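You operate a simulated robot arm through the tools that you are given. There is no shell and no other tool.

Carry out the task below with a simulated robot arm. There is one attempt and no reset: what you move stays moved.

Task
Stake the bean plant with the bamboo cane, cap the cane, water the plant.
Fine: the purple cap goes on the cane; about 60 ml from the watering can, which goes back. Set down upright: watering can.

It is judged by the outcome, as a careful person would: the job done as asked, and still so three seconds after it is handed in. It fails if anything else is knocked over, pushed out of place, dropped, spilled or broken. Lids that push on must go on centred and level and be pressed home; caps that screw on are set level and turned clockwise until they are tight.

Robot
A 6-joint arm with a two-finger parallel gripper, fixed in place. Base frame: the origin is at the foot of the arm, x ahead of it, y to its left, z up; the work surface is at about z = 900. Lengths are in mm, angles in rad, forces in N, time in s.
With the tool pointing down near the work surface it reaches from about 320 to 700 mm from the base axis. Its first joint turns from -2.897 to 2.897 rad. Payload 4.1 kg.
The tool frame sits at the grasp point between the pads (the TCP): z along the fingers, y along the line on which they close. The tips reach 23 mm beyond it. The gripper opens to 94 mm. The fingers are 38 mm wide and 10 mm thick; the gripper's body (54 by 96 mm) begins 39 mm behind the TCP.
Orientation is that of the tool frame in the base frame, as [roll, pitch, yaw] about the fixed x, y, z axes, in that order (R = Rz(yaw) Ry(pitch) Rx(roll)). With the fingers straight down and closing along the base's y, the tool's x points along the base's -x, its y along +y and its z along -z.

Tools
- The arm moves only by the tool play_rows. Its arguments are lists of equal length, an entry for each row: "translation": the shift along the tool's x, y, z in m, a list of three; "rotation": the turn, a rotation vector about the tool's x, y, z in rad, a list of three. In form: {"translation": [[tx, ty, tz], ...], "rotation": [[wx, wy, wz], ...]}. A call has 1 to 20 rows; each row is the pose to reach, as a shift and turn from the pose commanded when the call began, along the tool's axes at that moment. "claw" is the opening in per cent of the stroke, from 0 (shut) to 100 (fully open), set as the call begins (left out, the last holds). Rows are played at 5 a second. More than 50 mm and 0.15 rad between two rows, or a gripper value outside its range, and nothing of the call is played. Where a pose cannot be reached the arm comes as near as it can. A force on the tool above 40 N (or 10 N above the force at the start of the call, whichever is more), or a blocked arm, ends the call early, and 0.2 s more pass. Each finger travels about 45 mm/s and halts on what it meets, pressing with about 24 N; the grip force reading is that of the motor and also rises with nothing between the fingers. The clock runs only during rows and for 0.2 s after the last one: add rows that repeat a pose to give the fingers time. The reply holds the time, the measured pose of the TCP, the force on the tool along the base axes, the opening and the grip force, in the units named above and with some noise, with the torque about the TCP (base axes, N m) and any sound that the robot's microphone picked up.
- Cameras (640 x 400 px; columns grow to the right, rows downward): "scene" is fixed at [55.5, -484.2, 1550.2]; the picture's right is [0.82, -0.57, 0.00], its down [-0.22, -0.31, -0.93] and it looks along [0.53, 0.76, -0.38] (base axes); focal length 339 px, centre (320, 200). "wrist" rides on the gripper at [86, 16, -74] in the tool frame; the picture's right is [-0.18, 0.98, 0.00], its down [-0.58, -0.11, -0.81] and it looks along [-0.79, -0.15, 0.59] (tool axes); focal length 243 px, centre (320, 200). There is no depth. A picture from a camera that has moved, and an enlarged one, comes with that camera's place and axes in the base frame and with its lens. The place of the scene camera against the robot may be out by one fixed shift of up to 25 mm in any direction.
- camera(camera): a new picture of that camera. No time passes.
- move_column(by): slides the trunk up (or, below 0, down) by that many mm; the arm rides with it, the base frame stays. It gives what a move gives, with no picture.
- enlarge(camera, box): a new picture of the part [left, top, right, bottom] of that camera's present view, enlarged. No time passes.
- finish_job(): hands the job in; it is judged then, once.

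Nothing tells you positions but the pictures and the camera data. Unless the task says otherwise, let go and move clear before handing in.

The tools are called after "Emit:" as name(argument=value, ...) on one line, values as JSON. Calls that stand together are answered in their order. play_rows: Moves the arm, as the interface text tells. Its arguments: {"type":"object","properties":{"translation":{"type":"array"},"rotation":{"type":"array"},"claw":{"type":"number"}},"required":["translation","rotation"]} The other tools are called the same way: move_column (by) slides the trunk up or down; camera (camera) takes a picture; enlarge (camera, box) takes an enlarged picture of a part of a camera's view; finish_job () hands the job in.

At the start:

```text
clock: 0.0
eef_pos: [296.8, 146.6, 1326.8]
orientation: [-3.14, -0.001, 3.139]
wrist_force: [0.4, 0.1, 0.3]
ft_torque: [-0.02, 0.02, 0.01]
opening: 94.0
gripper_force: 0.1
trunk travel left (down, up): [-525.0, 65.0]
```

scene: 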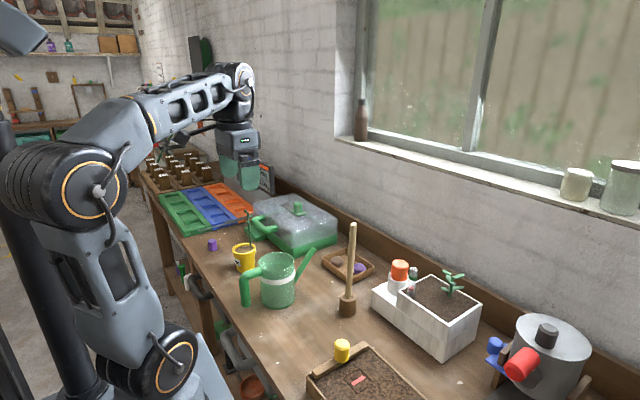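
wrist: 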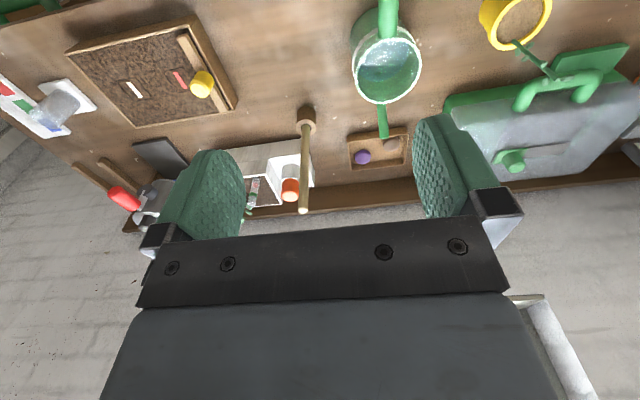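

I see a potting bench with a watering can, a yellow pot (likely the bean plant), a bamboo cane standing in a holder, and purple items. I'll look closer at everything before moving.

Emit:
enlarge(camera="scene", box=[190, 190, 350, 320])

Emit:
enlarge(camera="scene", box=[300, 210, 500, 400])

Emit:
enlarge(camera="wrist", box=[230, 0, 640, 220])

Emit:
enlarge(camera="wrist", box=[0, 0, 330, 220])

```text
3.08 times, centred on (270, 255) of scene
camera zoom: at [55.5, -484.2, 1550.2], right [0.82, -0.57, 0.0], down [-0.22, -0.31, -0.93], along [0.53, 0.76, -0.38], focal length 1044 px, centre (474, 31)
```

zoom: 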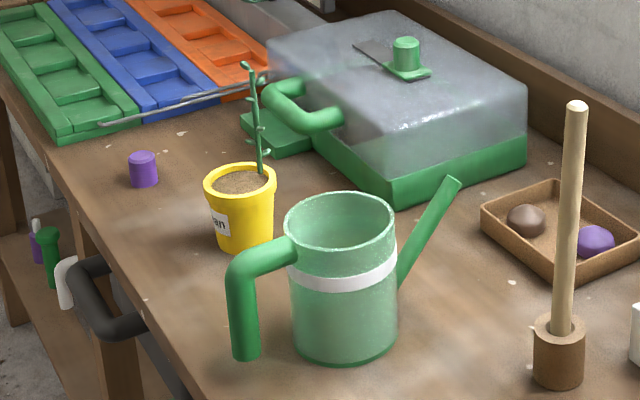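

```text
2.11 times, centred on (400, 305) of scene
camera zoom: at [55.5, -484.2, 1550.2], right [0.82, -0.57, 0.0], down [-0.22, -0.31, -0.93], along [0.53, 0.76, -0.38], focal length 714 px, centre (152, -21)
```

zoom: 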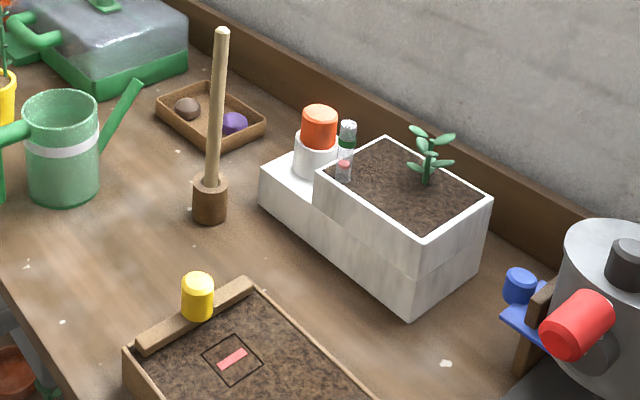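

```text
1.56 times, centred on (435, 110) of wrist
camera zoom: at [208.9, 163.1, 1399.2], right [0.18, 0.98, 0.0], down [0.58, -0.11, 0.81], along [0.79, -0.15, -0.59], focal length 379 px, centre (140, 340)
```

zoom: 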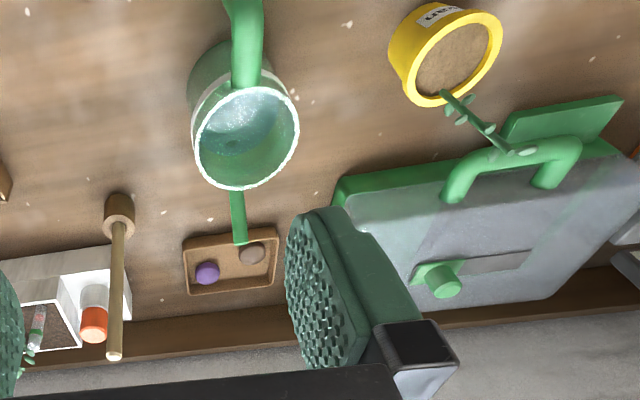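

```text
1.82 times, centred on (165, 110) of wrist
camera zoom: at [208.9, 163.1, 1399.2], right [0.18, 0.98, 0.0], down [0.58, -0.11, 0.81], along [0.79, -0.15, -0.59], focal length 441 px, centre (602, 364)
```

zoom: 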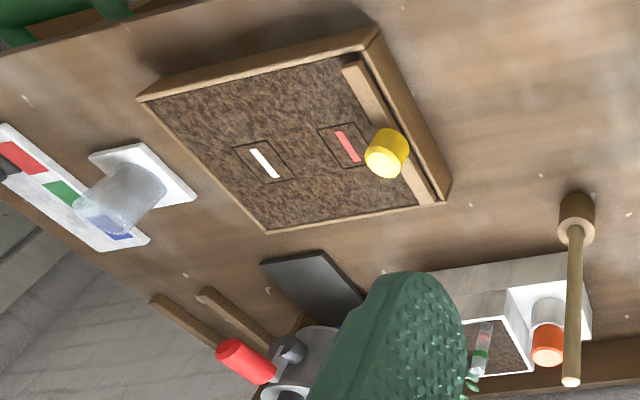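

The cane seems to stand in a brown socket near (527, 75), the yellow pot is near (390, 430), the watering can is near (395, 225) and a purple cap is near (340, 630). I'll move the wrist camera to view the left side better.

Emit:
play_rows(translation=[[0.012, 0.017, 0], [0.024, 0.034, 0], [0.036, 0.051, 0], [0.048, 0.068, 0], [0.06, 0.085, 0], [0.072, 0.102, 0], [0.084, 0.119, 0], [0.096, 0.136, 0], [0.1, 0.153, 0]], rotation=[[0, 0, -0.133], [0, 0, -0.267], [0, 0, -0.4], [0, 0, -0.533], [0, 0, -0.667], [0, 0, -0.8], [0, 0, -0.933], [0, 0, -1.067], [0, 0, -1.2]])

Emit:
camera(camera="wrist")

Emit:
camera(camera="scene")

```text
clock: 2.0
eef_pos: [195.9, 299.0, 1325.9]
orientation: [-3.141, -0.001, -1.94]
wrist_force: [1.0, -0.8, 0.8]
ft_torque: [-0.02, -0.05, 0.02]
opening: 94.0
gripper_force: 0.0
trunk travel left (down, up): [-525.0, 65.0]
```

```text
taken
camera wrist: at [149.7, 224.1, 1399.5], right [-0.85, 0.53, 0.0], down [0.31, 0.5, 0.81], along [0.42, 0.69, -0.59], focal length 243 px, centre (320, 200)
```

wrist: 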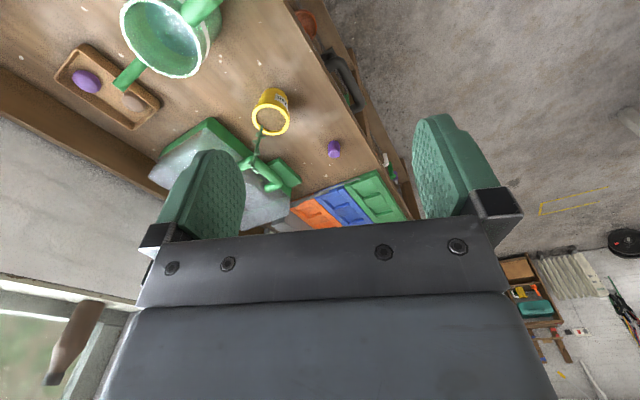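

```text
taken
```

scene: 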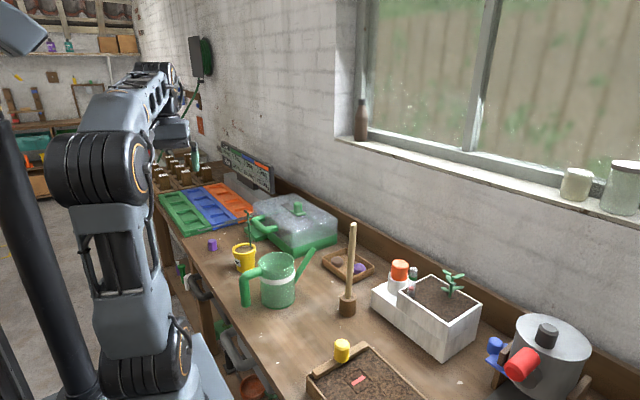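

The left side is now visible, and there is also a display by the wall. I'll enlarge the cap, pot and display.

Emit:
enlarge(camera="wrist", box=[230, 70, 390, 200])

Emit:
enlarge(camera="scene", box=[200, 130, 290, 200])

Emit:
enlarge(camera="scene", box=[195, 195, 275, 285])

Emit:
enlarge(camera="wrist", box=[50, 0, 240, 120])

```text
3.08 times, centred on (310, 135) of wrist
camera zoom: at [149.7, 224.1, 1399.5], right [-0.85, 0.53, 0.0], down [0.31, 0.5, 0.81], along [0.42, 0.69, -0.59], focal length 746 px, centre (351, 400)
```

zoom: 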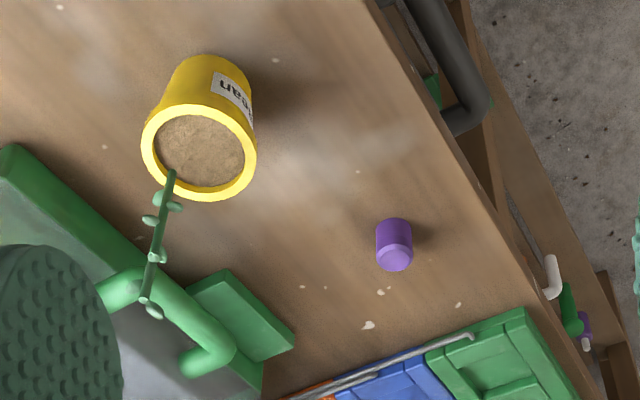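

```text
5.71 times, centred on (245, 165) of scene
camera zoom: at [55.5, -484.2, 1550.2], right [0.82, -0.57, 0.0], down [-0.22, -0.31, -0.93], along [0.53, 0.76, -0.38], focal length 1939 px, centre (749, 400)
```

zoom: 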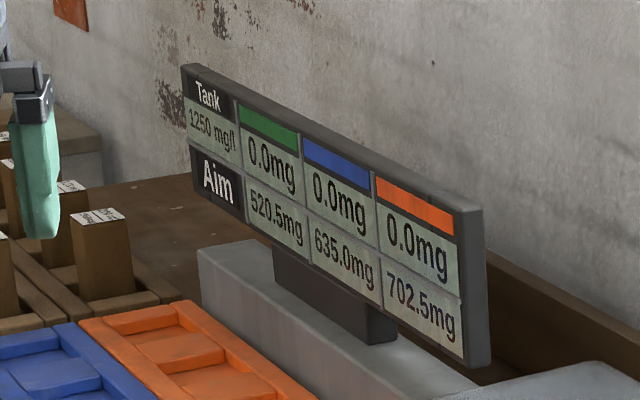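

```text
4.44 times, centred on (235, 240) of scene
camera zoom: at [55.5, -484.2, 1550.2], right [0.82, -0.57, 0.0], down [-0.22, -0.31, -0.93], along [0.53, 0.76, -0.38], focal length 1508 px, centre (698, 22)
```

zoom: 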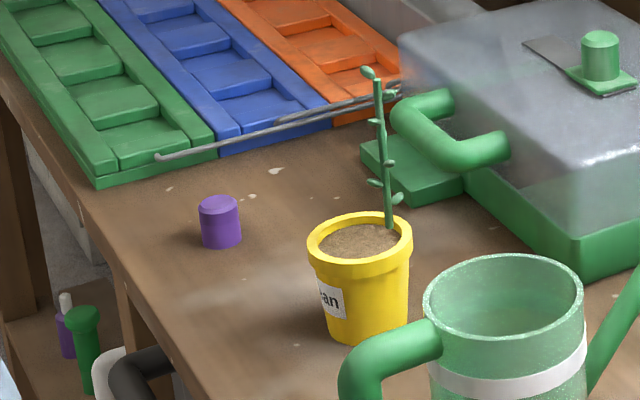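

```text
3.33 times, centred on (145, 60) of wrist
camera zoom: at [149.7, 224.1, 1399.5], right [-0.85, 0.53, 0.0], down [0.31, 0.5, 0.81], along [0.42, 0.69, -0.59], focal length 809 px, centre (903, 667)
```

zoom: 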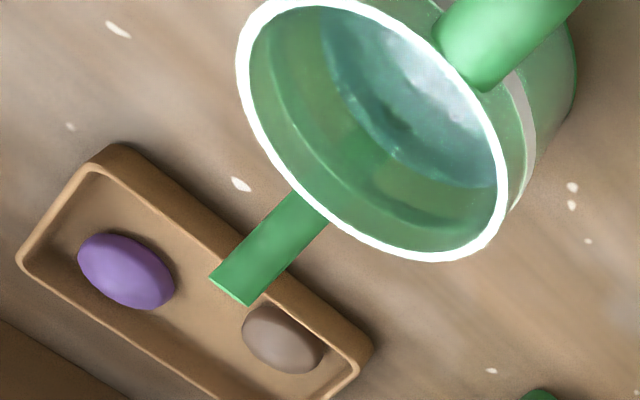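

The cap is at about (349, 613), the pot rim centre is at about (381, 416) with the stem on its +x side, and the display isn't relevant to this job. Next I'll view the cane up close with the wrist camera.

Emit:
play_rows(translation=[[0.0106, -0.0292, 0.0076], [0.0211, -0.0583, 0.0152], [0.0317, -0.0875, 0.0228], [0.0422, -0.1167, 0.0304], [0.0528, -0.1459, 0.038], [0.0634, -0.175, 0.0456], [0.0739, -0.2042, 0.0532], [0.0845, -0.2334, 0.0608], [0.095, -0.2625, 0.0684], [0.1056, -0.2917, 0.076], [0.1056, -0.2917, 0.076]], rotation=[[0, 0, 0.12], [0, 0, 0.24], [0, 0, 0.36], [0, 0, 0.48], [0, 0, 0.6], [0, 0, 0.72], [0, 0, 0.84], [0, 0, 0.96], [0, 0, 1.08], [0, 0, 1.2], [0, 0, 1.2]])

Emit:
camera(camera="wrist")

Emit:
enlarge(camera="wrist", box=[240, 0, 400, 230])

Emit:
camera(camera="scene")

```text
clock: 4.4
eef_pos: [431.1, 94.7, 1248.0]
orientation: [-3.141, 0.0, 3.141]
wrist_force: [0.3, 0.4, 0.1]
ft_torque: [-0.01, 0.02, 0.03]
opening: 94.1
gripper_force: 0.1
trunk travel left (down, up): [-525.0, 65.0]
```

```text
taken
camera wrist: at [344.3, 110.9, 1321.1], right [0.18, 0.98, 0.0], down [0.58, -0.11, 0.81], along [0.79, -0.15, -0.59], focal length 243 px, centre (320, 200)
```

wrist: 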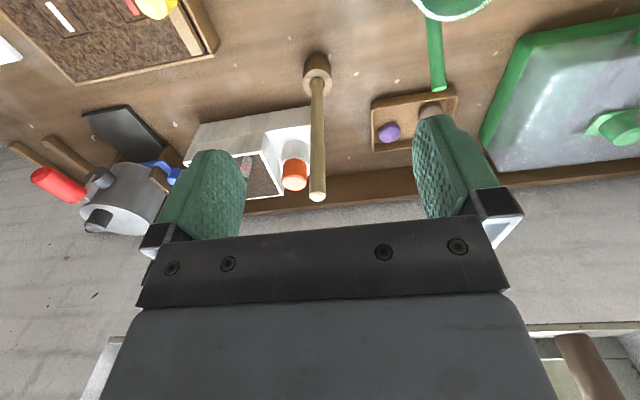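

```text
1.74 times, centred on (320, 115) of wrist
camera zoom: at [344.3, 110.9, 1321.1], right [0.18, 0.98, 0.0], down [0.58, -0.11, 0.81], along [0.79, -0.15, -0.59], focal length 422 px, centre (320, 348)
```

zoom: 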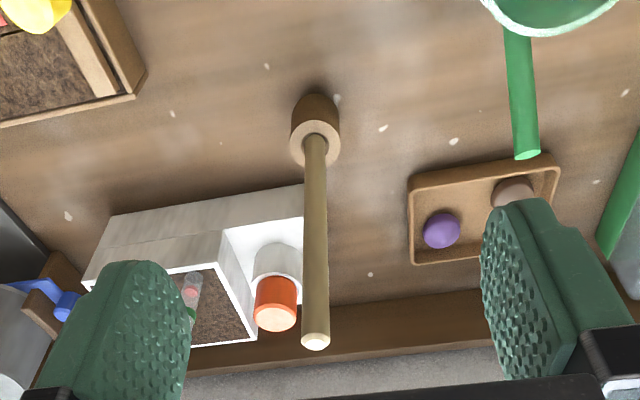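

```text
taken
```

scene: 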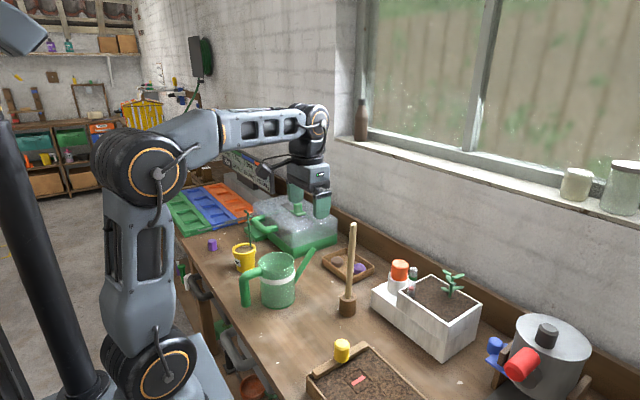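

The cane top is at about (538, 71, 1173), with its holder 45 mm tall and cane diameter about 16 mm. I'll move above it with the fingers open and check the alignment before descending.

Emit:
play_rows(translation=[[-0.036, -0.0078, 0], [-0.072, -0.0156, 0], [-0.107, -0.0232, 0], [-0.107, -0.0232, 0]], rotation=[[0, 0, 0], [0, 0, 0], [0, 0, 0], [0, 0, 0]])

Emit:
camera(camera="wrist")

Emit:
camera(camera="scene")

```text
clock: 5.4
eef_pos: [538.0, 69.9, 1253.7]
orientation: [-3.141, 0.0, -3.141]
wrist_force: [0.8, 0.3, -0.1]
ft_torque: [-0.01, 0.03, -0.01]
opening: 94.1
gripper_force: 0.1
trunk travel left (down, up): [-525.0, 65.0]
```

```text
taken
camera wrist: at [449.8, 86.0, 1326.7], right [0.18, 0.98, 0.0], down [0.58, -0.11, 0.81], along [0.79, -0.15, -0.59], focal length 243 px, centre (320, 200)
```

wrist: 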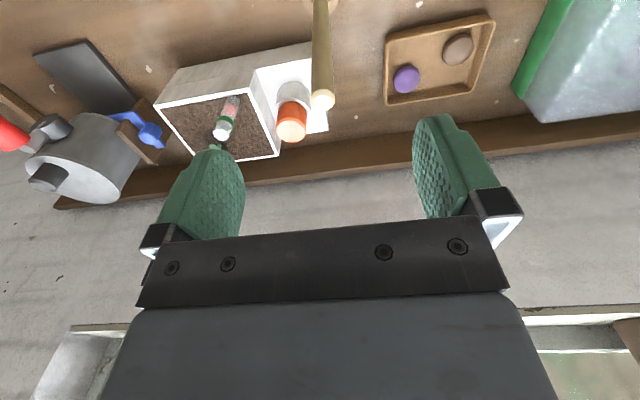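

```text
taken
```

scene: 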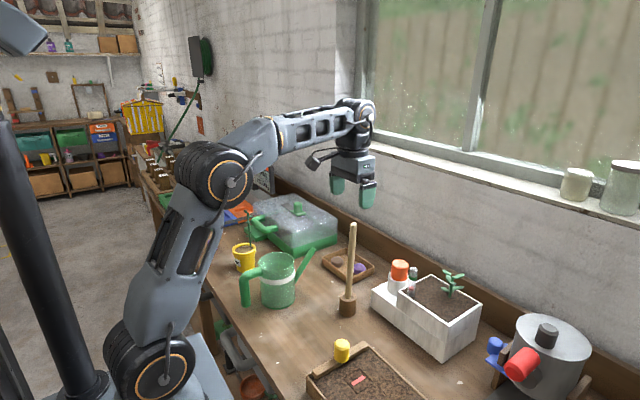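

The cane top projects to about (540, 71). I'll hold still a moment to check the pose noise.

Emit:
play_rows(translation=[[0, 0, 0], [0, 0, 0]], rotation=[[0, 0, 0], [0, 0, 0]])

Emit:
play_rows(translation=[[0, 0, 0]], rotation=[[0, 0, 0]])

```text
clock: 6.0
eef_pos: [537.7, 69.7, 1253.6]
orientation: [3.141, 0.0, -3.14]
wrist_force: [0.6, -0.2, -0.4]
ft_torque: [0.01, -0.01, 0.01]
opening: 94.1
gripper_force: 0.1
trunk travel left (down, up): [-525.0, 65.0]
```

```text
clock: 6.4
eef_pos: [537.5, 69.2, 1253.6]
orientation: [3.142, 0.001, 3.14]
wrist_force: [-0.1, -0.3, 0.4]
ft_torque: [-0.03, 0.0, -0.03]
opening: 94.2
gripper_force: 0.1
trunk travel left (down, up): [-525.0, 65.0]
```

Noise is small (about 0.3 mm). I'll now descend to grip about 23 mm below the cane's top.

Emit:
play_rows(translation=[[-0.0025, 0.0015, 0.02], [-0.0025, 0.0015, 0.045], [-0.0025, 0.0015, 0.07], [-0.0025, 0.0015, 0.09], [-0.0025, 0.0015, 0.1], [-0.0025, 0.0015, 0.1]], rotation=[[0, 0, 0], [0, 0, 0], [0, 0, 0], [0, 0, 0], [0, 0, 0], [0, 0, 0]])

Emit:
camera(camera="wrist")

Emit:
enlarge(camera="scene", box=[300, 140, 400, 330])

```text
clock: 7.8
eef_pos: [539.7, 75.8, 1150.4]
orientation: [-3.141, 0.001, 3.141]
wrist_force: [0.0, 0.3, 0.0]
ft_torque: [0.0, 0.0, -0.04]
opening: 94.1
gripper_force: 0.0
trunk travel left (down, up): [-525.0, 65.0]
```

```text
taken
camera wrist: at [452.1, 91.4, 1224.6], right [0.18, 0.98, 0.0], down [0.58, -0.11, 0.81], along [0.79, -0.15, -0.59], focal length 243 px, centre (320, 200)
```

wrist: 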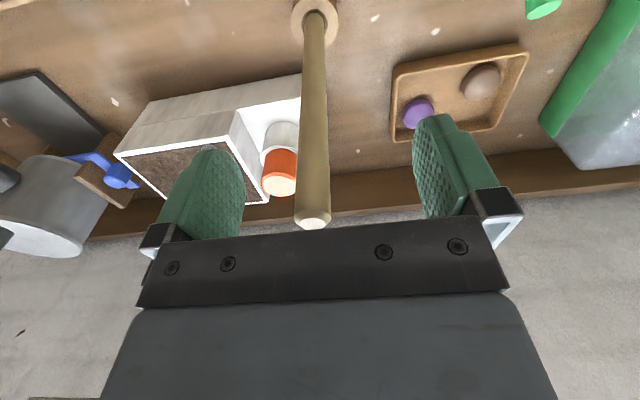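

```text
2.11 times, centred on (350, 235) of scene
camera zoom: at [55.5, -484.2, 1550.2], right [0.82, -0.57, 0.0], down [-0.22, -0.31, -0.93], along [0.53, 0.76, -0.38], focal length 714 px, centre (257, 126)
```

zoom: 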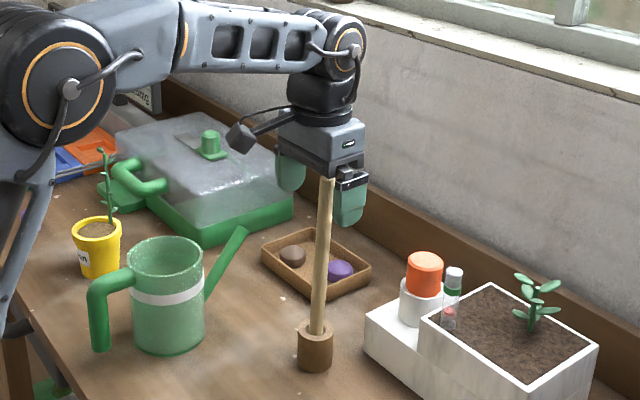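

The cane is at y ≈ 71.4 while the TCP is at 75.8, so I'll correct sideways, then close.

Emit:
play_rows(translation=[[0, -0.0044, 0], [0, -0.0044, 0]], rotation=[[0, 0, 0], [0, 0, 0]])

Emit:
enlarge(camera="wrist", box=[220, 120, 420, 245])

```text
clock: 8.4
eef_pos: [539.6, 70.9, 1150.7]
orientation: [3.141, -0.001, -3.139]
wrist_force: [-0.5, 0.0, 0.2]
ft_torque: [0.0, 0.01, 0.02]
opening: 94.1
gripper_force: 0.0
trunk travel left (down, up): [-525.0, 65.0]
```

```text
3.20 times, centred on (320, 182) of wrist
camera zoom: at [451.9, 87.0, 1223.8], right [0.18, 0.98, 0.0], down [0.58, -0.11, 0.81], along [0.79, -0.15, -0.59], focal length 776 px, centre (320, 256)
```

zoom: 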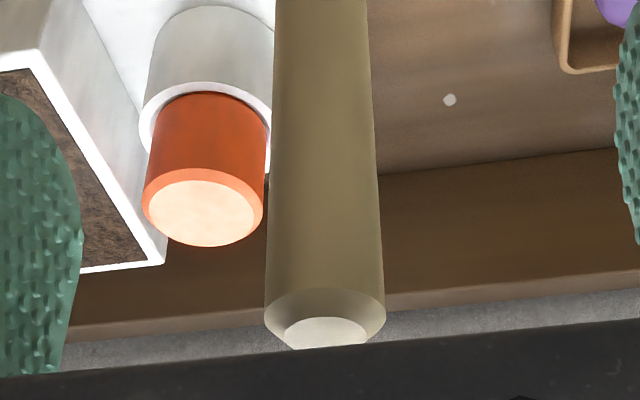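

Well centred. Closing the gripper on the cane.

Emit:
play_rows(translation=[[0, 0, 0], [0, 0, 0], [0, 0, 0], [0, 0, 0], [0, 0, 0], [0, 0, 0], [0, 0, 0]], rotation=[[0, 0, 0], [0, 0, 0], [0, 0, 0], [0, 0, 0], [0, 0, 0], [0, 0, 0], [0, 0, 0]], claw=0)

Emit:
camera(camera="wrist")

```text
clock: 10.0
eef_pos: [539.8, 69.7, 1150.8]
orientation: [3.141, -0.001, -3.141]
wrist_force: [0.0, -0.1, -0.8]
ft_torque: [-0.11, -0.03, 0.0]
opening: 17.0
gripper_force: 24.0
trunk travel left (down, up): [-525.0, 65.0]
```

```text
taken
camera wrist: at [451.9, 87.0, 1223.9], right [0.18, 0.98, 0.0], down [0.58, -0.11, 0.81], along [0.79, -0.15, -0.59], focal length 243 px, centre (320, 200)
```

wrist: 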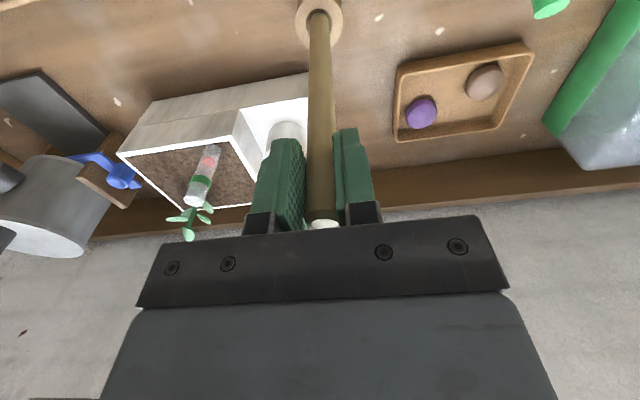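

Gripped at 17 mm. Lifting straight up slowly, and checking the holder stays put.

Emit:
play_rows(translation=[[0, 0, -0.008], [0, 0, -0.02], [0, 0, -0.035], [0, 0, -0.05], [0, 0, -0.065], [0, 0, -0.08], [0, 0, -0.08]], rotation=[[0, 0, 0], [0, 0, 0], [0, 0, 0], [0, 0, 0], [0, 0, 0], [0, 0, 0], [0, 0, 0]])

Emit:
camera(camera="wrist")

Emit:
enlarge(camera="scene", box=[300, 140, 400, 330])

```text
clock: 11.6
eef_pos: [540.4, 70.3, 1230.7]
orientation: [-3.14, 0.0, -3.141]
wrist_force: [-0.1, 0.2, -0.3]
ft_torque: [0.05, 0.0, 0.01]
opening: 16.9
gripper_force: 24.3
trunk travel left (down, up): [-525.0, 65.0]
```

```text
taken
camera wrist: at [451.9, 86.5, 1303.8], right [0.18, 0.98, 0.0], down [0.58, -0.11, 0.81], along [0.79, -0.15, -0.59], focal length 243 px, centre (320, 200)
```

wrist: 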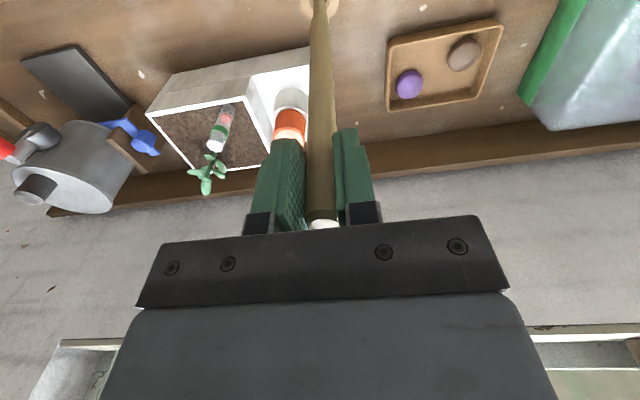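

```text
2.11 times, centred on (350, 235) of scene
camera zoom: at [55.5, -484.2, 1550.2], right [0.82, -0.57, 0.0], down [-0.22, -0.31, -0.93], along [0.53, 0.76, -0.38], focal length 714 px, centre (257, 126)
```

zoom: 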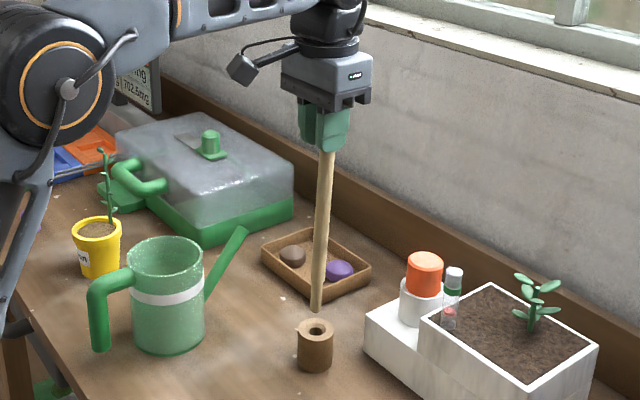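

The cane is out, and the holder stayed put. I'll raise it further and carry it toward the pot, stopping short to look.

Emit:
play_rows(translation=[[0, 0, -0.03], [0, 0, -0.06], [0, 0, -0.09], [0.0175, 0.0225, -0.09], [0.035, 0.045, -0.09], [0.0525, 0.0675, -0.09], [0.07, 0.09, -0.09], [0.0875, 0.1125, -0.09], [0.105, 0.135, -0.09], [0.1225, 0.1575, -0.09], [0.14, 0.18, -0.09], [0.1575, 0.2025, -0.09], [0.175, 0.225, -0.09], [0.1925, 0.2475, -0.09], [0.21, 0.27, -0.09], [0.21, 0.27, -0.09]], rotation=[[0, 0, 0], [0, 0, 0], [0, 0, 0], [0, 0, -0.067], [0, 0, -0.133], [0, 0, -0.2], [0, 0, -0.267], [0, 0, -0.333], [0, 0, -0.4], [0, 0, -0.467], [0, 0, -0.533], [0, 0, -0.6], [0, 0, -0.667], [0, 0, -0.733], [0, 0, -0.8], [0, 0, -0.8]])

Emit:
camera(camera="wrist")

Emit:
camera(camera="scene")

```text
clock: 15.0
eef_pos: [330.9, 341.4, 1319.8]
orientation: [3.141, 0.0, -2.341]
wrist_force: [-0.2, 0.3, -1.1]
ft_torque: [-0.02, 0.0, 0.0]
opening: 17.0
gripper_force: 23.9
trunk travel left (down, up): [-525.0, 65.0]
```

```text
taken
camera wrist: at [258.0, 290.1, 1393.6], right [-0.58, 0.82, 0.0], down [0.48, 0.34, 0.81], along [0.66, 0.47, -0.59], focal length 243 px, centre (320, 200)
```

wrist: 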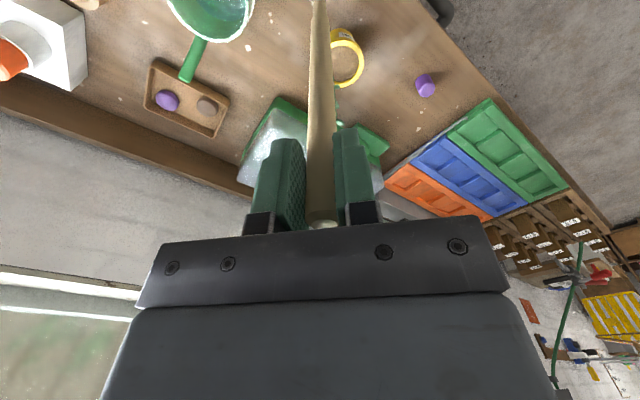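

```text
taken
```

scene: 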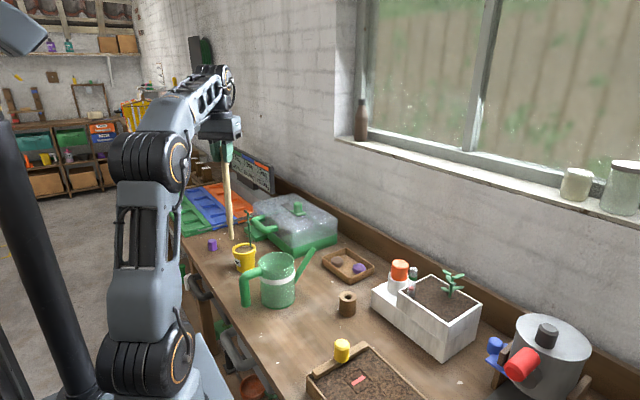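

Emit:
enlarge(camera="wrist", box=[280, 0, 400, 130])

Emit:
enlarge(camera="scene", box=[200, 200, 280, 280])

```text
3.08 times, centred on (340, 65) of wrist
camera zoom: at [258.0, 290.1, 1393.6], right [-0.58, 0.82, 0.0], down [0.48, 0.34, 0.81], along [0.66, 0.47, -0.59], focal length 746 px, centre (258, 615)
```

zoom: 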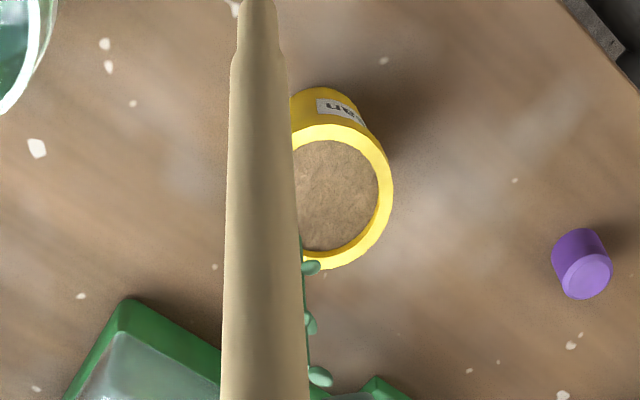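

```text
5.00 times, centred on (240, 240) of scene
camera zoom: at [55.5, -484.2, 1550.2], right [0.82, -0.57, 0.0], down [-0.22, -0.31, -0.93], along [0.53, 0.76, -0.38], focal length 1697 px, centre (720, 0)
```

zoom: 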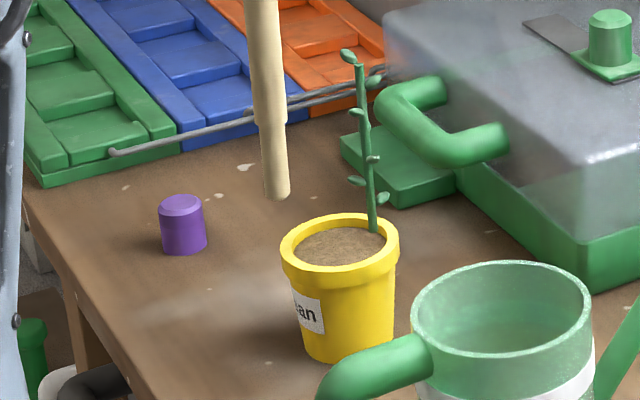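

The pot rim centre is at about (390, 427, 983), with the stem close to the rim on the +x side at about (416, 437). I'll move the cane over the pot centre from the near side, then inspect before lowering.

Emit:
play_rows(translation=[[-0.02, 0.0034, 0], [-0.04, 0.0068, 0], [-0.06, 0.0101, 0], [-0.08, 0.0135, 0], [-0.095, 0.016, 0], [-0.1007, 0.0169, 0], [-0.1007, 0.0169, 0], [-0.1007, 0.0169, 0]], rotation=[[0, 0, 0], [0, 0, 0], [0, 0, 0], [0, 0, 0], [0, 0, 0], [0, 0, 0], [0, 0, 0], [0, 0, 0]])

Emit:
enlarge(camera="scene", box=[190, 130, 310, 280])

Emit:
camera(camera="wrist")

```text
clock: 16.8
eef_pos: [375.8, 411.4, 1308.1]
orientation: [-3.14, 0.003, -2.34]
wrist_force: [0.5, 0.2, 0.4]
ft_torque: [0.01, 0.01, 0.0]
opening: 17.0
gripper_force: 23.6
out of reach, approached as far as the arm can: row 4, 5, 6, 7, 8
trunk travel left (down, up): [-525.0, 65.0]
```

```text
2.67 times, centred on (250, 205) of scene
camera zoom: at [55.5, -484.2, 1550.2], right [0.82, -0.57, 0.0], down [-0.22, -0.31, -0.93], along [0.53, 0.76, -0.38], focal length 905 px, centre (507, 187)
```

zoom: 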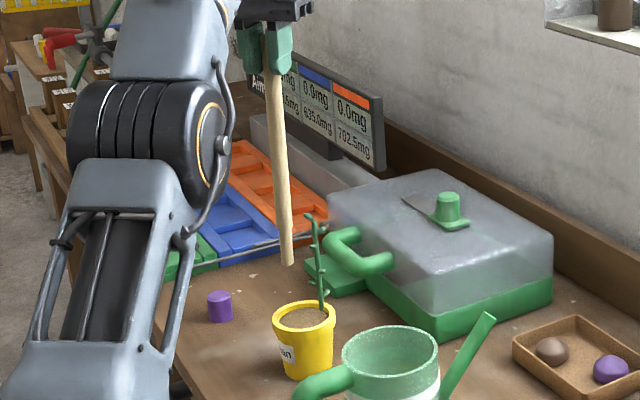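

```text
taken
camera wrist: at [304.3, 359.9, 1382.2], right [-0.58, 0.82, 0.0], down [0.48, 0.34, 0.81], along [0.66, 0.47, -0.59], focal length 243 px, centre (320, 200)
```

wrist: 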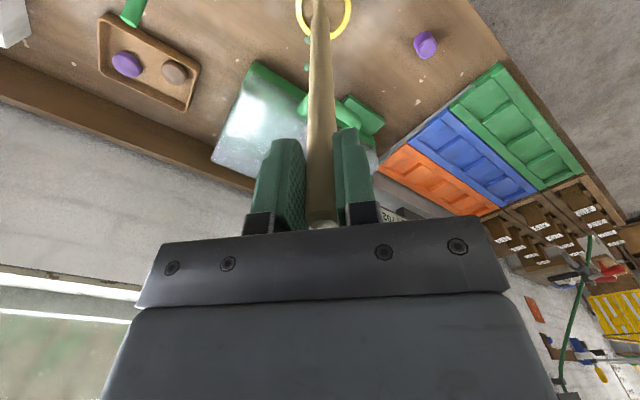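

The arm was out of reach at that height, about 20 mm short; going lower should restore reach. I'll lower by 45 mm, with the cane bottom still above the rim.

Emit:
play_rows(translation=[[0, 0, 0.015], [0, 0, 0.03], [0, 0, 0.045], [0, 0, 0.045]], rotation=[[0, 0, 0], [0, 0, 0], [0, 0, 0], [0, 0, 0]])

Emit:
enlarge(camera="scene", box=[190, 150, 310, 280])

Emit:
camera(camera="wrist")

```text
clock: 17.8
eef_pos: [378.6, 407.4, 1264.5]
orientation: [-3.14, 0.001, -2.341]
wrist_force: [-0.7, -0.1, -0.1]
ft_torque: [-0.01, 0.03, -0.01]
opening: 17.0
gripper_force: 24.2
trunk travel left (down, up): [-525.0, 65.0]
```

```text
3.08 times, centred on (250, 215) of scene
camera zoom: at [55.5, -484.2, 1550.2], right [0.82, -0.57, 0.0], down [-0.22, -0.31, -0.93], along [0.53, 0.76, -0.38], focal length 1044 px, centre (535, 154)
```

zoom: 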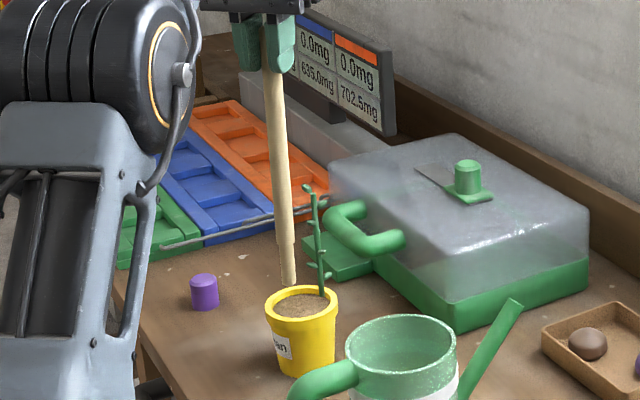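

```text
taken
camera wrist: at [305.6, 356.9, 1337.1], right [-0.58, 0.82, 0.0], down [0.48, 0.34, 0.81], along [0.66, 0.47, -0.59], focal length 243 px, centre (320, 200)
```

wrist: 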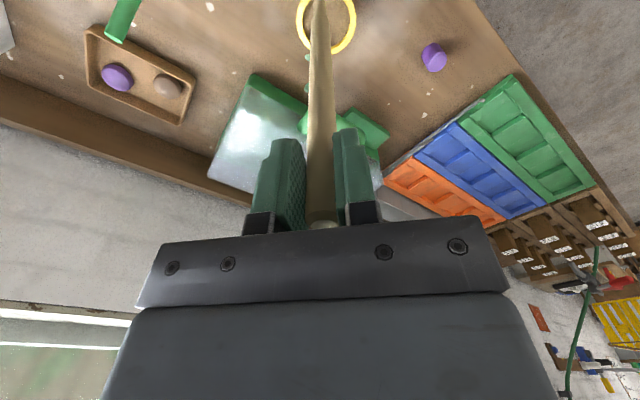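

Emit:
enlarge(camera="wrist", box=[270, 0, 390, 80])

Emit:
enlarge(camera="scene", box=[225, 195, 275, 265])

```text
5.00 times, centred on (330, 40) of wrist
camera zoom: at [305.6, 356.9, 1337.1], right [-0.58, 0.82, 0.0], down [0.48, 0.34, 0.81], along [0.66, 0.47, -0.59], focal length 1213 px, centre (270, 1000)
```

zoom: 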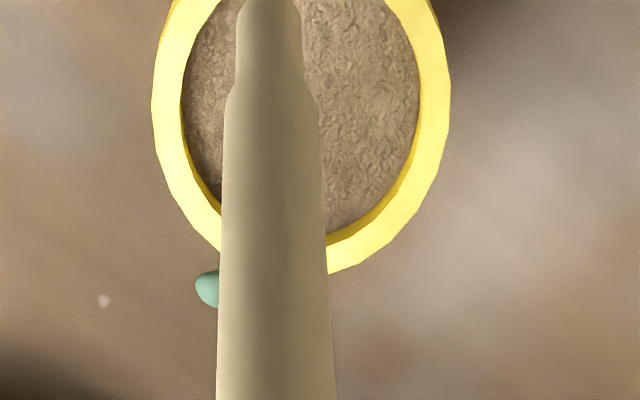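

```text
5.71 times, centred on (250, 230) of scene
camera zoom: at [55.5, -484.2, 1550.2], right [0.82, -0.57, 0.0], down [-0.22, -0.31, -0.93], along [0.53, 0.76, -0.38], focal length 1939 px, centre (720, 29)
```

zoom: 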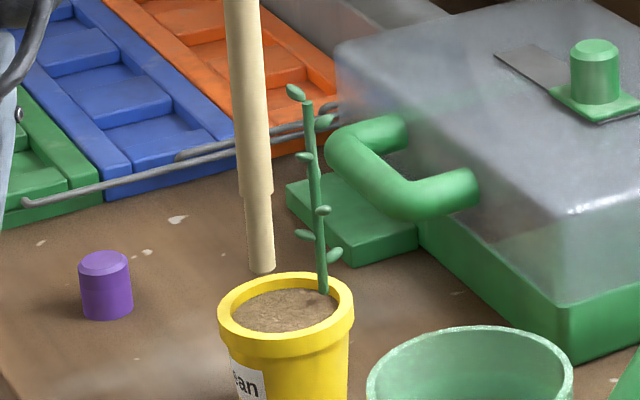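

The cane may be slightly tilted in the grip. I'll measure it precisely with high zooms at the top and bottom.

Emit:
enlarge(camera="scene", box=[225, 150, 275, 181])

Emit:
enlarge(camera="scene", box=[225, 215, 275, 246])

Emit:
enlarge(camera="wrist", box=[295, 200, 351, 235])

Emit:
enlarge(camera="wrist", box=[292, 0, 348, 35])

```text
12.80 times, centred on (250, 166) of scene
camera zoom: at [55.5, -484.2, 1550.2], right [0.82, -0.57, 0.0], down [-0.22, -0.31, -0.93], along [0.53, 0.76, -0.38], focal length 4344 px, centre (1216, 642)
```

zoom: 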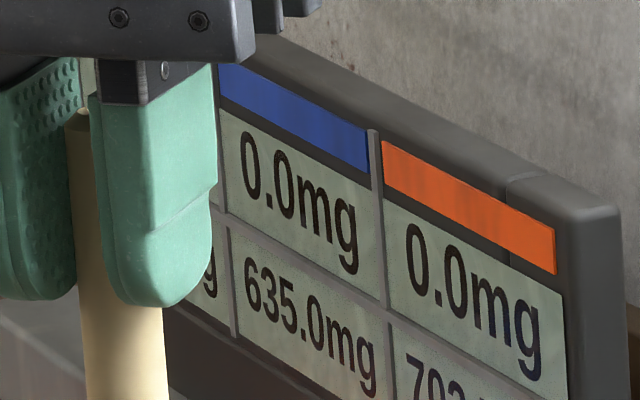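

```text
12.80 times, centred on (250, 230) of scene
camera zoom: at [55.5, -484.2, 1550.2], right [0.82, -0.57, 0.0], down [-0.22, -0.31, -0.93], along [0.53, 0.76, -0.38], focal length 4344 px, centre (1216, -190)
```

zoom: 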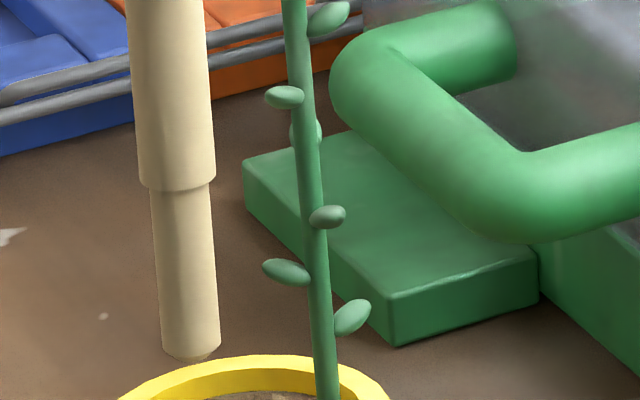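

```text
11.43 times, centred on (323, 218) of wrist
camera zoom: at [305.6, 356.9, 1337.1], right [-0.58, 0.82, 0.0], down [0.48, 0.34, 0.81], along [0.66, 0.47, -0.59], focal length 2773 px, centre (286, 0)
```

zoom: 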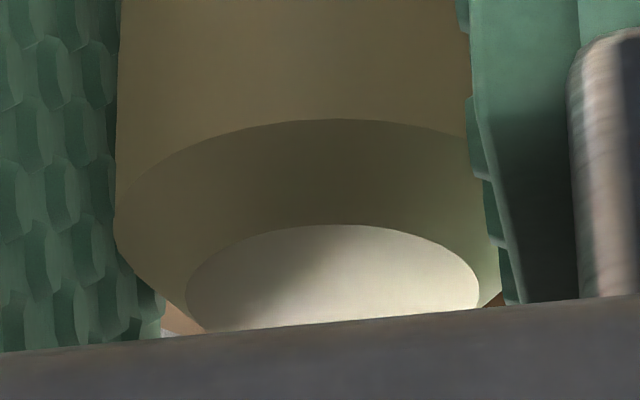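

```text
11.43 times, centred on (320, 18) of wrist
camera zoom: at [305.6, 356.9, 1337.1], right [-0.58, 0.82, 0.0], down [0.48, 0.34, 0.81], along [0.66, 0.47, -0.59], focal length 2773 px, centre (320, 2286)
```

zoom: 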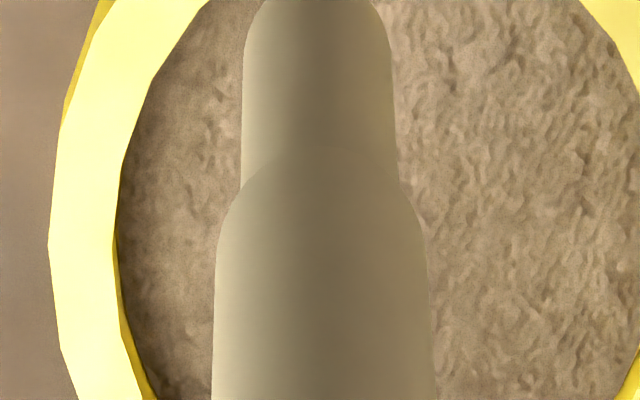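

Emit:
enlarge(camera="scene", box=[470, 0, 520, 31])

Emit:
enlarge(camera="scene", box=[445, 122, 495, 153])

Emit:
enlarge(camera="scene", box=[325, 280, 375, 311])

Emit:
enlarge(camera="wrist", box=[280, 90, 360, 140])

```text
12.80 times, centred on (495, 16) of scene
camera zoom: at [55.5, -484.2, 1550.2], right [0.82, -0.57, 0.0], down [-0.22, -0.31, -0.93], along [0.53, 0.76, -0.38], focal length 4344 px, centre (-1920, 2562)
```

zoom: 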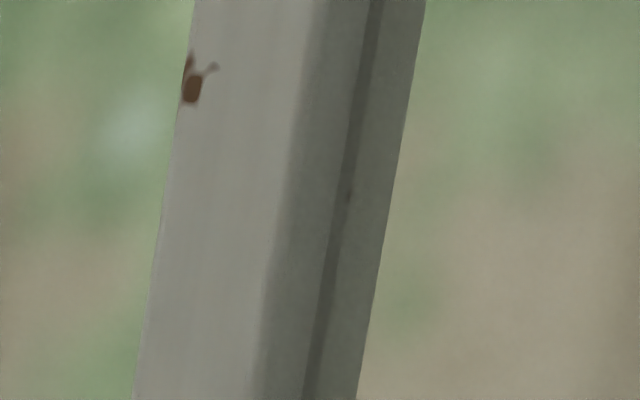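

```text
12.80 times, centred on (470, 138) of scene
camera zoom: at [55.5, -484.2, 1550.2], right [0.82, -0.57, 0.0], down [-0.22, -0.31, -0.93], along [0.53, 0.76, -0.38], focal length 4344 px, centre (-1600, 1000)
```

zoom: 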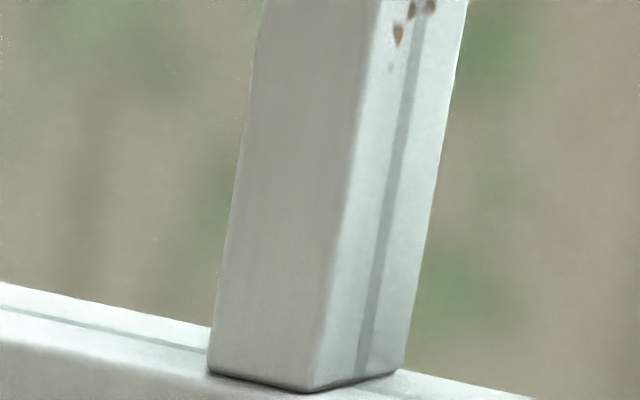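

```text
12.80 times, centred on (350, 296) of scene
camera zoom: at [55.5, -484.2, 1550.2], right [0.82, -0.57, 0.0], down [-0.22, -0.31, -0.93], along [0.53, 0.76, -0.38], focal length 4344 px, centre (-64, -1022)
```

zoom: 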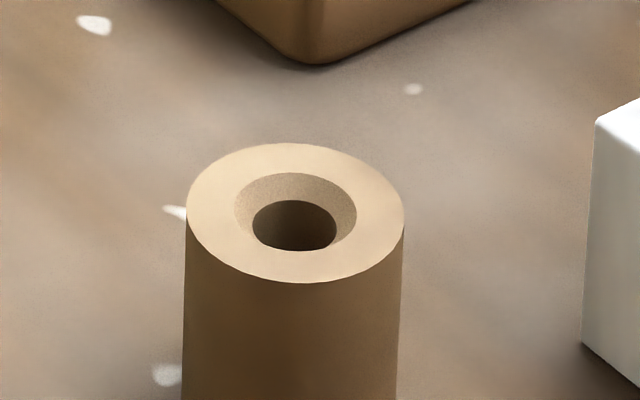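

```text
8.00 times, centred on (320, 115) of wrist
camera zoom: at [305.6, 356.9, 1337.1], right [-0.58, 0.82, 0.0], down [0.48, 0.34, 0.81], along [0.66, 0.47, -0.59], focal length 1941 px, centre (320, 880)
```

zoom: 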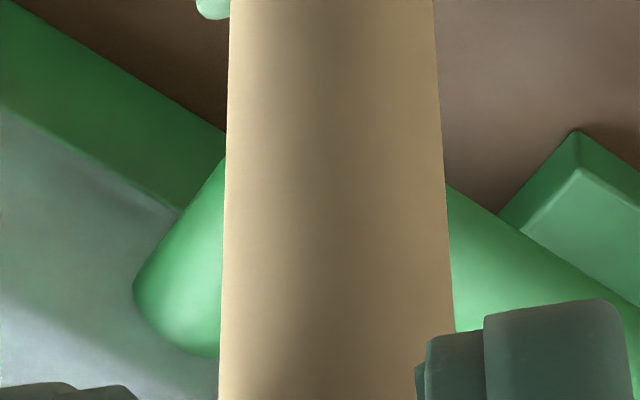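

The cane leans about 3° toward the robot in the grip (it leaned in its loose holder). I'll compensate by tilting the tool about its y axis while centring over the pot, then re-measure.

Emit:
play_rows(translation=[[-0.007, 0.0013, 0], [-0.014, 0.0026, 0], [-0.0199, 0.004, 0], [-0.0199, 0.004, 0]], rotation=[[0, -0.017, 0], [0, -0.034, 0], [0, -0.05, 0], [0, -0.05, 0]])

Emit:
enlarge(camera="scene", box=[225, 150, 275, 181])

Emit:
enlarge(camera="scene", box=[225, 215, 275, 246])

Emit:
enlarge(camera="wrist", box=[270, 0, 390, 75])

```text
clock: 18.8
eef_pos: [389.1, 427.5, 1263.3]
orientation: [3.14, 0.051, -2.341]
wrist_force: [-0.5, -0.5, -0.8]
ft_torque: [-0.01, -0.01, -0.04]
opening: 16.9
gripper_force: 24.6
trunk travel left (down, up): [-525.0, 65.0]
```

```text
12.80 times, centred on (250, 166) of scene
camera zoom: at [55.5, -484.2, 1550.2], right [0.82, -0.57, 0.0], down [-0.22, -0.31, -0.93], along [0.53, 0.76, -0.38], focal length 4344 px, centre (1216, 642)
```

zoom: 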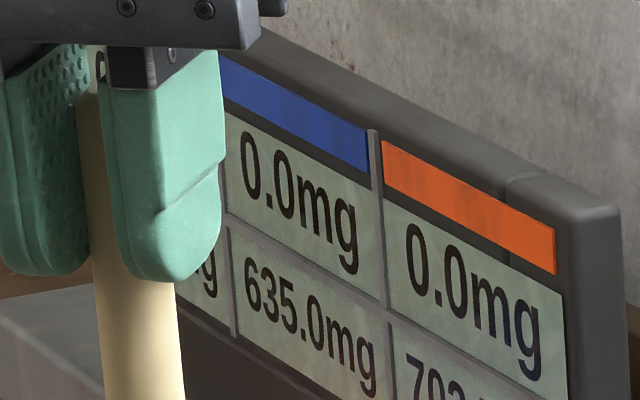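

```text
12.80 times, centred on (250, 230) of scene
camera zoom: at [55.5, -484.2, 1550.2], right [0.82, -0.57, 0.0], down [-0.22, -0.31, -0.93], along [0.53, 0.76, -0.38], focal length 4344 px, centre (1216, -190)
```

zoom: 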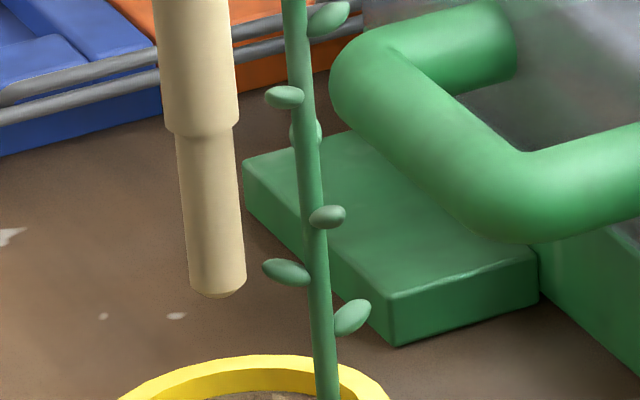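

```text
5.33 times, centred on (330, 38) of wrist
camera zoom: at [313.2, 373.4, 1331.7], right [-0.58, 0.82, 0.01], down [0.45, 0.31, 0.83], along [0.68, 0.49, -0.55], focal length 1294 px, centre (267, 1067)
```

zoom: 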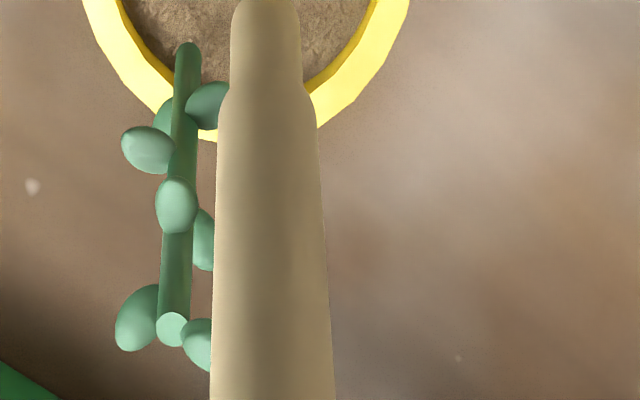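

The cane is now vertical within measurement and centred over the pot, about 26 mm from the stem. I'll lower it straight down in steps while watching the force.

Emit:
play_rows(translation=[[0.0005, 0, 0.01], [0.001, 0, 0.02], [0.0014, 0, 0.028], [0.0014, 0, 0.028]], rotation=[[0, 0, 0], [0, 0, 0], [0, 0, 0], [0, 0, 0]])

Emit:
enlarge(camera="scene", box=[215, 210, 285, 260])

Emit:
enlarge(camera="wrist", box=[270, 0, 390, 75])

```text
clock: 19.8
eef_pos: [389.9, 426.6, 1235.7]
orientation: [-3.141, 0.051, -2.34]
wrist_force: [0.3, -0.4, -0.8]
ft_torque: [0.02, -0.01, 0.03]
opening: 16.8
gripper_force: 23.9
trunk travel left (down, up): [-525.0, 65.0]
```

```text
8.00 times, centred on (250, 235) of scene
camera zoom: at [55.5, -484.2, 1550.2], right [0.82, -0.57, 0.0], down [-0.22, -0.31, -0.93], along [0.53, 0.76, -0.38], focal length 2715 px, centre (880, -80)
```

zoom: 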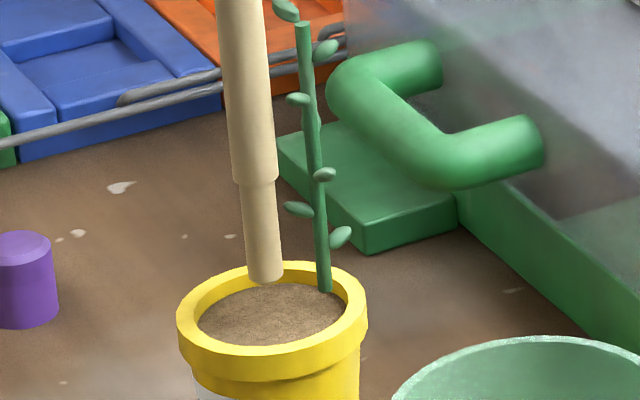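

```text
5.33 times, centred on (330, 38) of wrist
camera zoom: at [314.3, 372.7, 1304.2], right [-0.58, 0.82, 0.01], down [0.45, 0.31, 0.83], along [0.68, 0.49, -0.55], focal length 1294 px, centre (267, 1067)
```

zoom: 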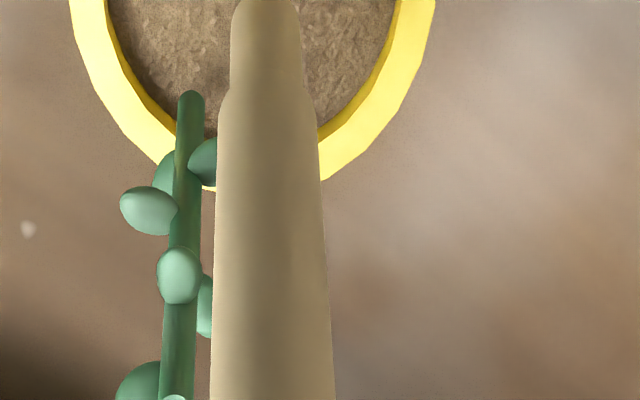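

Cane bottom is just above the soil. Continuing down slowly.

Emit:
play_rows(translation=[[0.0002, 0, 0.004], [0.0004, 0, 0.008], [0.0006, 0, 0.012], [0.0008, 0, 0.016], [0.001, 0, 0.02], [0.001, 0, 0.02]], rotation=[[0, 0, 0], [0, 0, 0], [0, 0, 0], [0, 0, 0], [0, 0, 0], [0, 0, 0]])

Emit:
enlarge(camera="scene", box=[215, 210, 285, 260])

```text
clock: 21.2
eef_pos: [390.2, 427.9, 1216.2]
orientation: [-3.141, 0.051, -2.341]
wrist_force: [-0.7, 1.4, 0.4]
ft_torque: [-0.01, 0.0, -0.01]
opening: 17.1
gripper_force: 24.3
trunk travel left (down, up): [-525.0, 65.0]
```

```text
8.00 times, centred on (250, 235) of scene
camera zoom: at [55.5, -484.2, 1550.2], right [0.82, -0.57, 0.0], down [-0.22, -0.31, -0.93], along [0.53, 0.76, -0.38], focal length 2715 px, centre (880, -80)
```

zoom: 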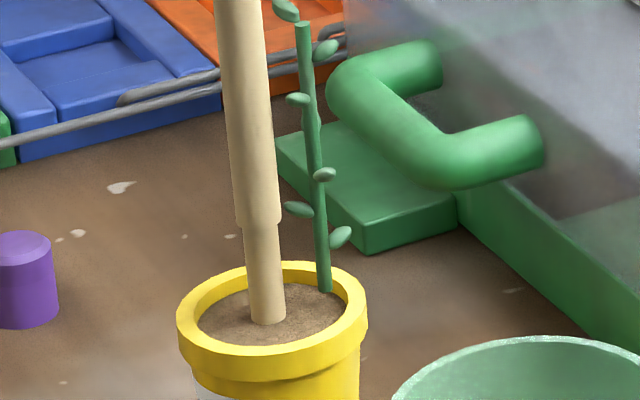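

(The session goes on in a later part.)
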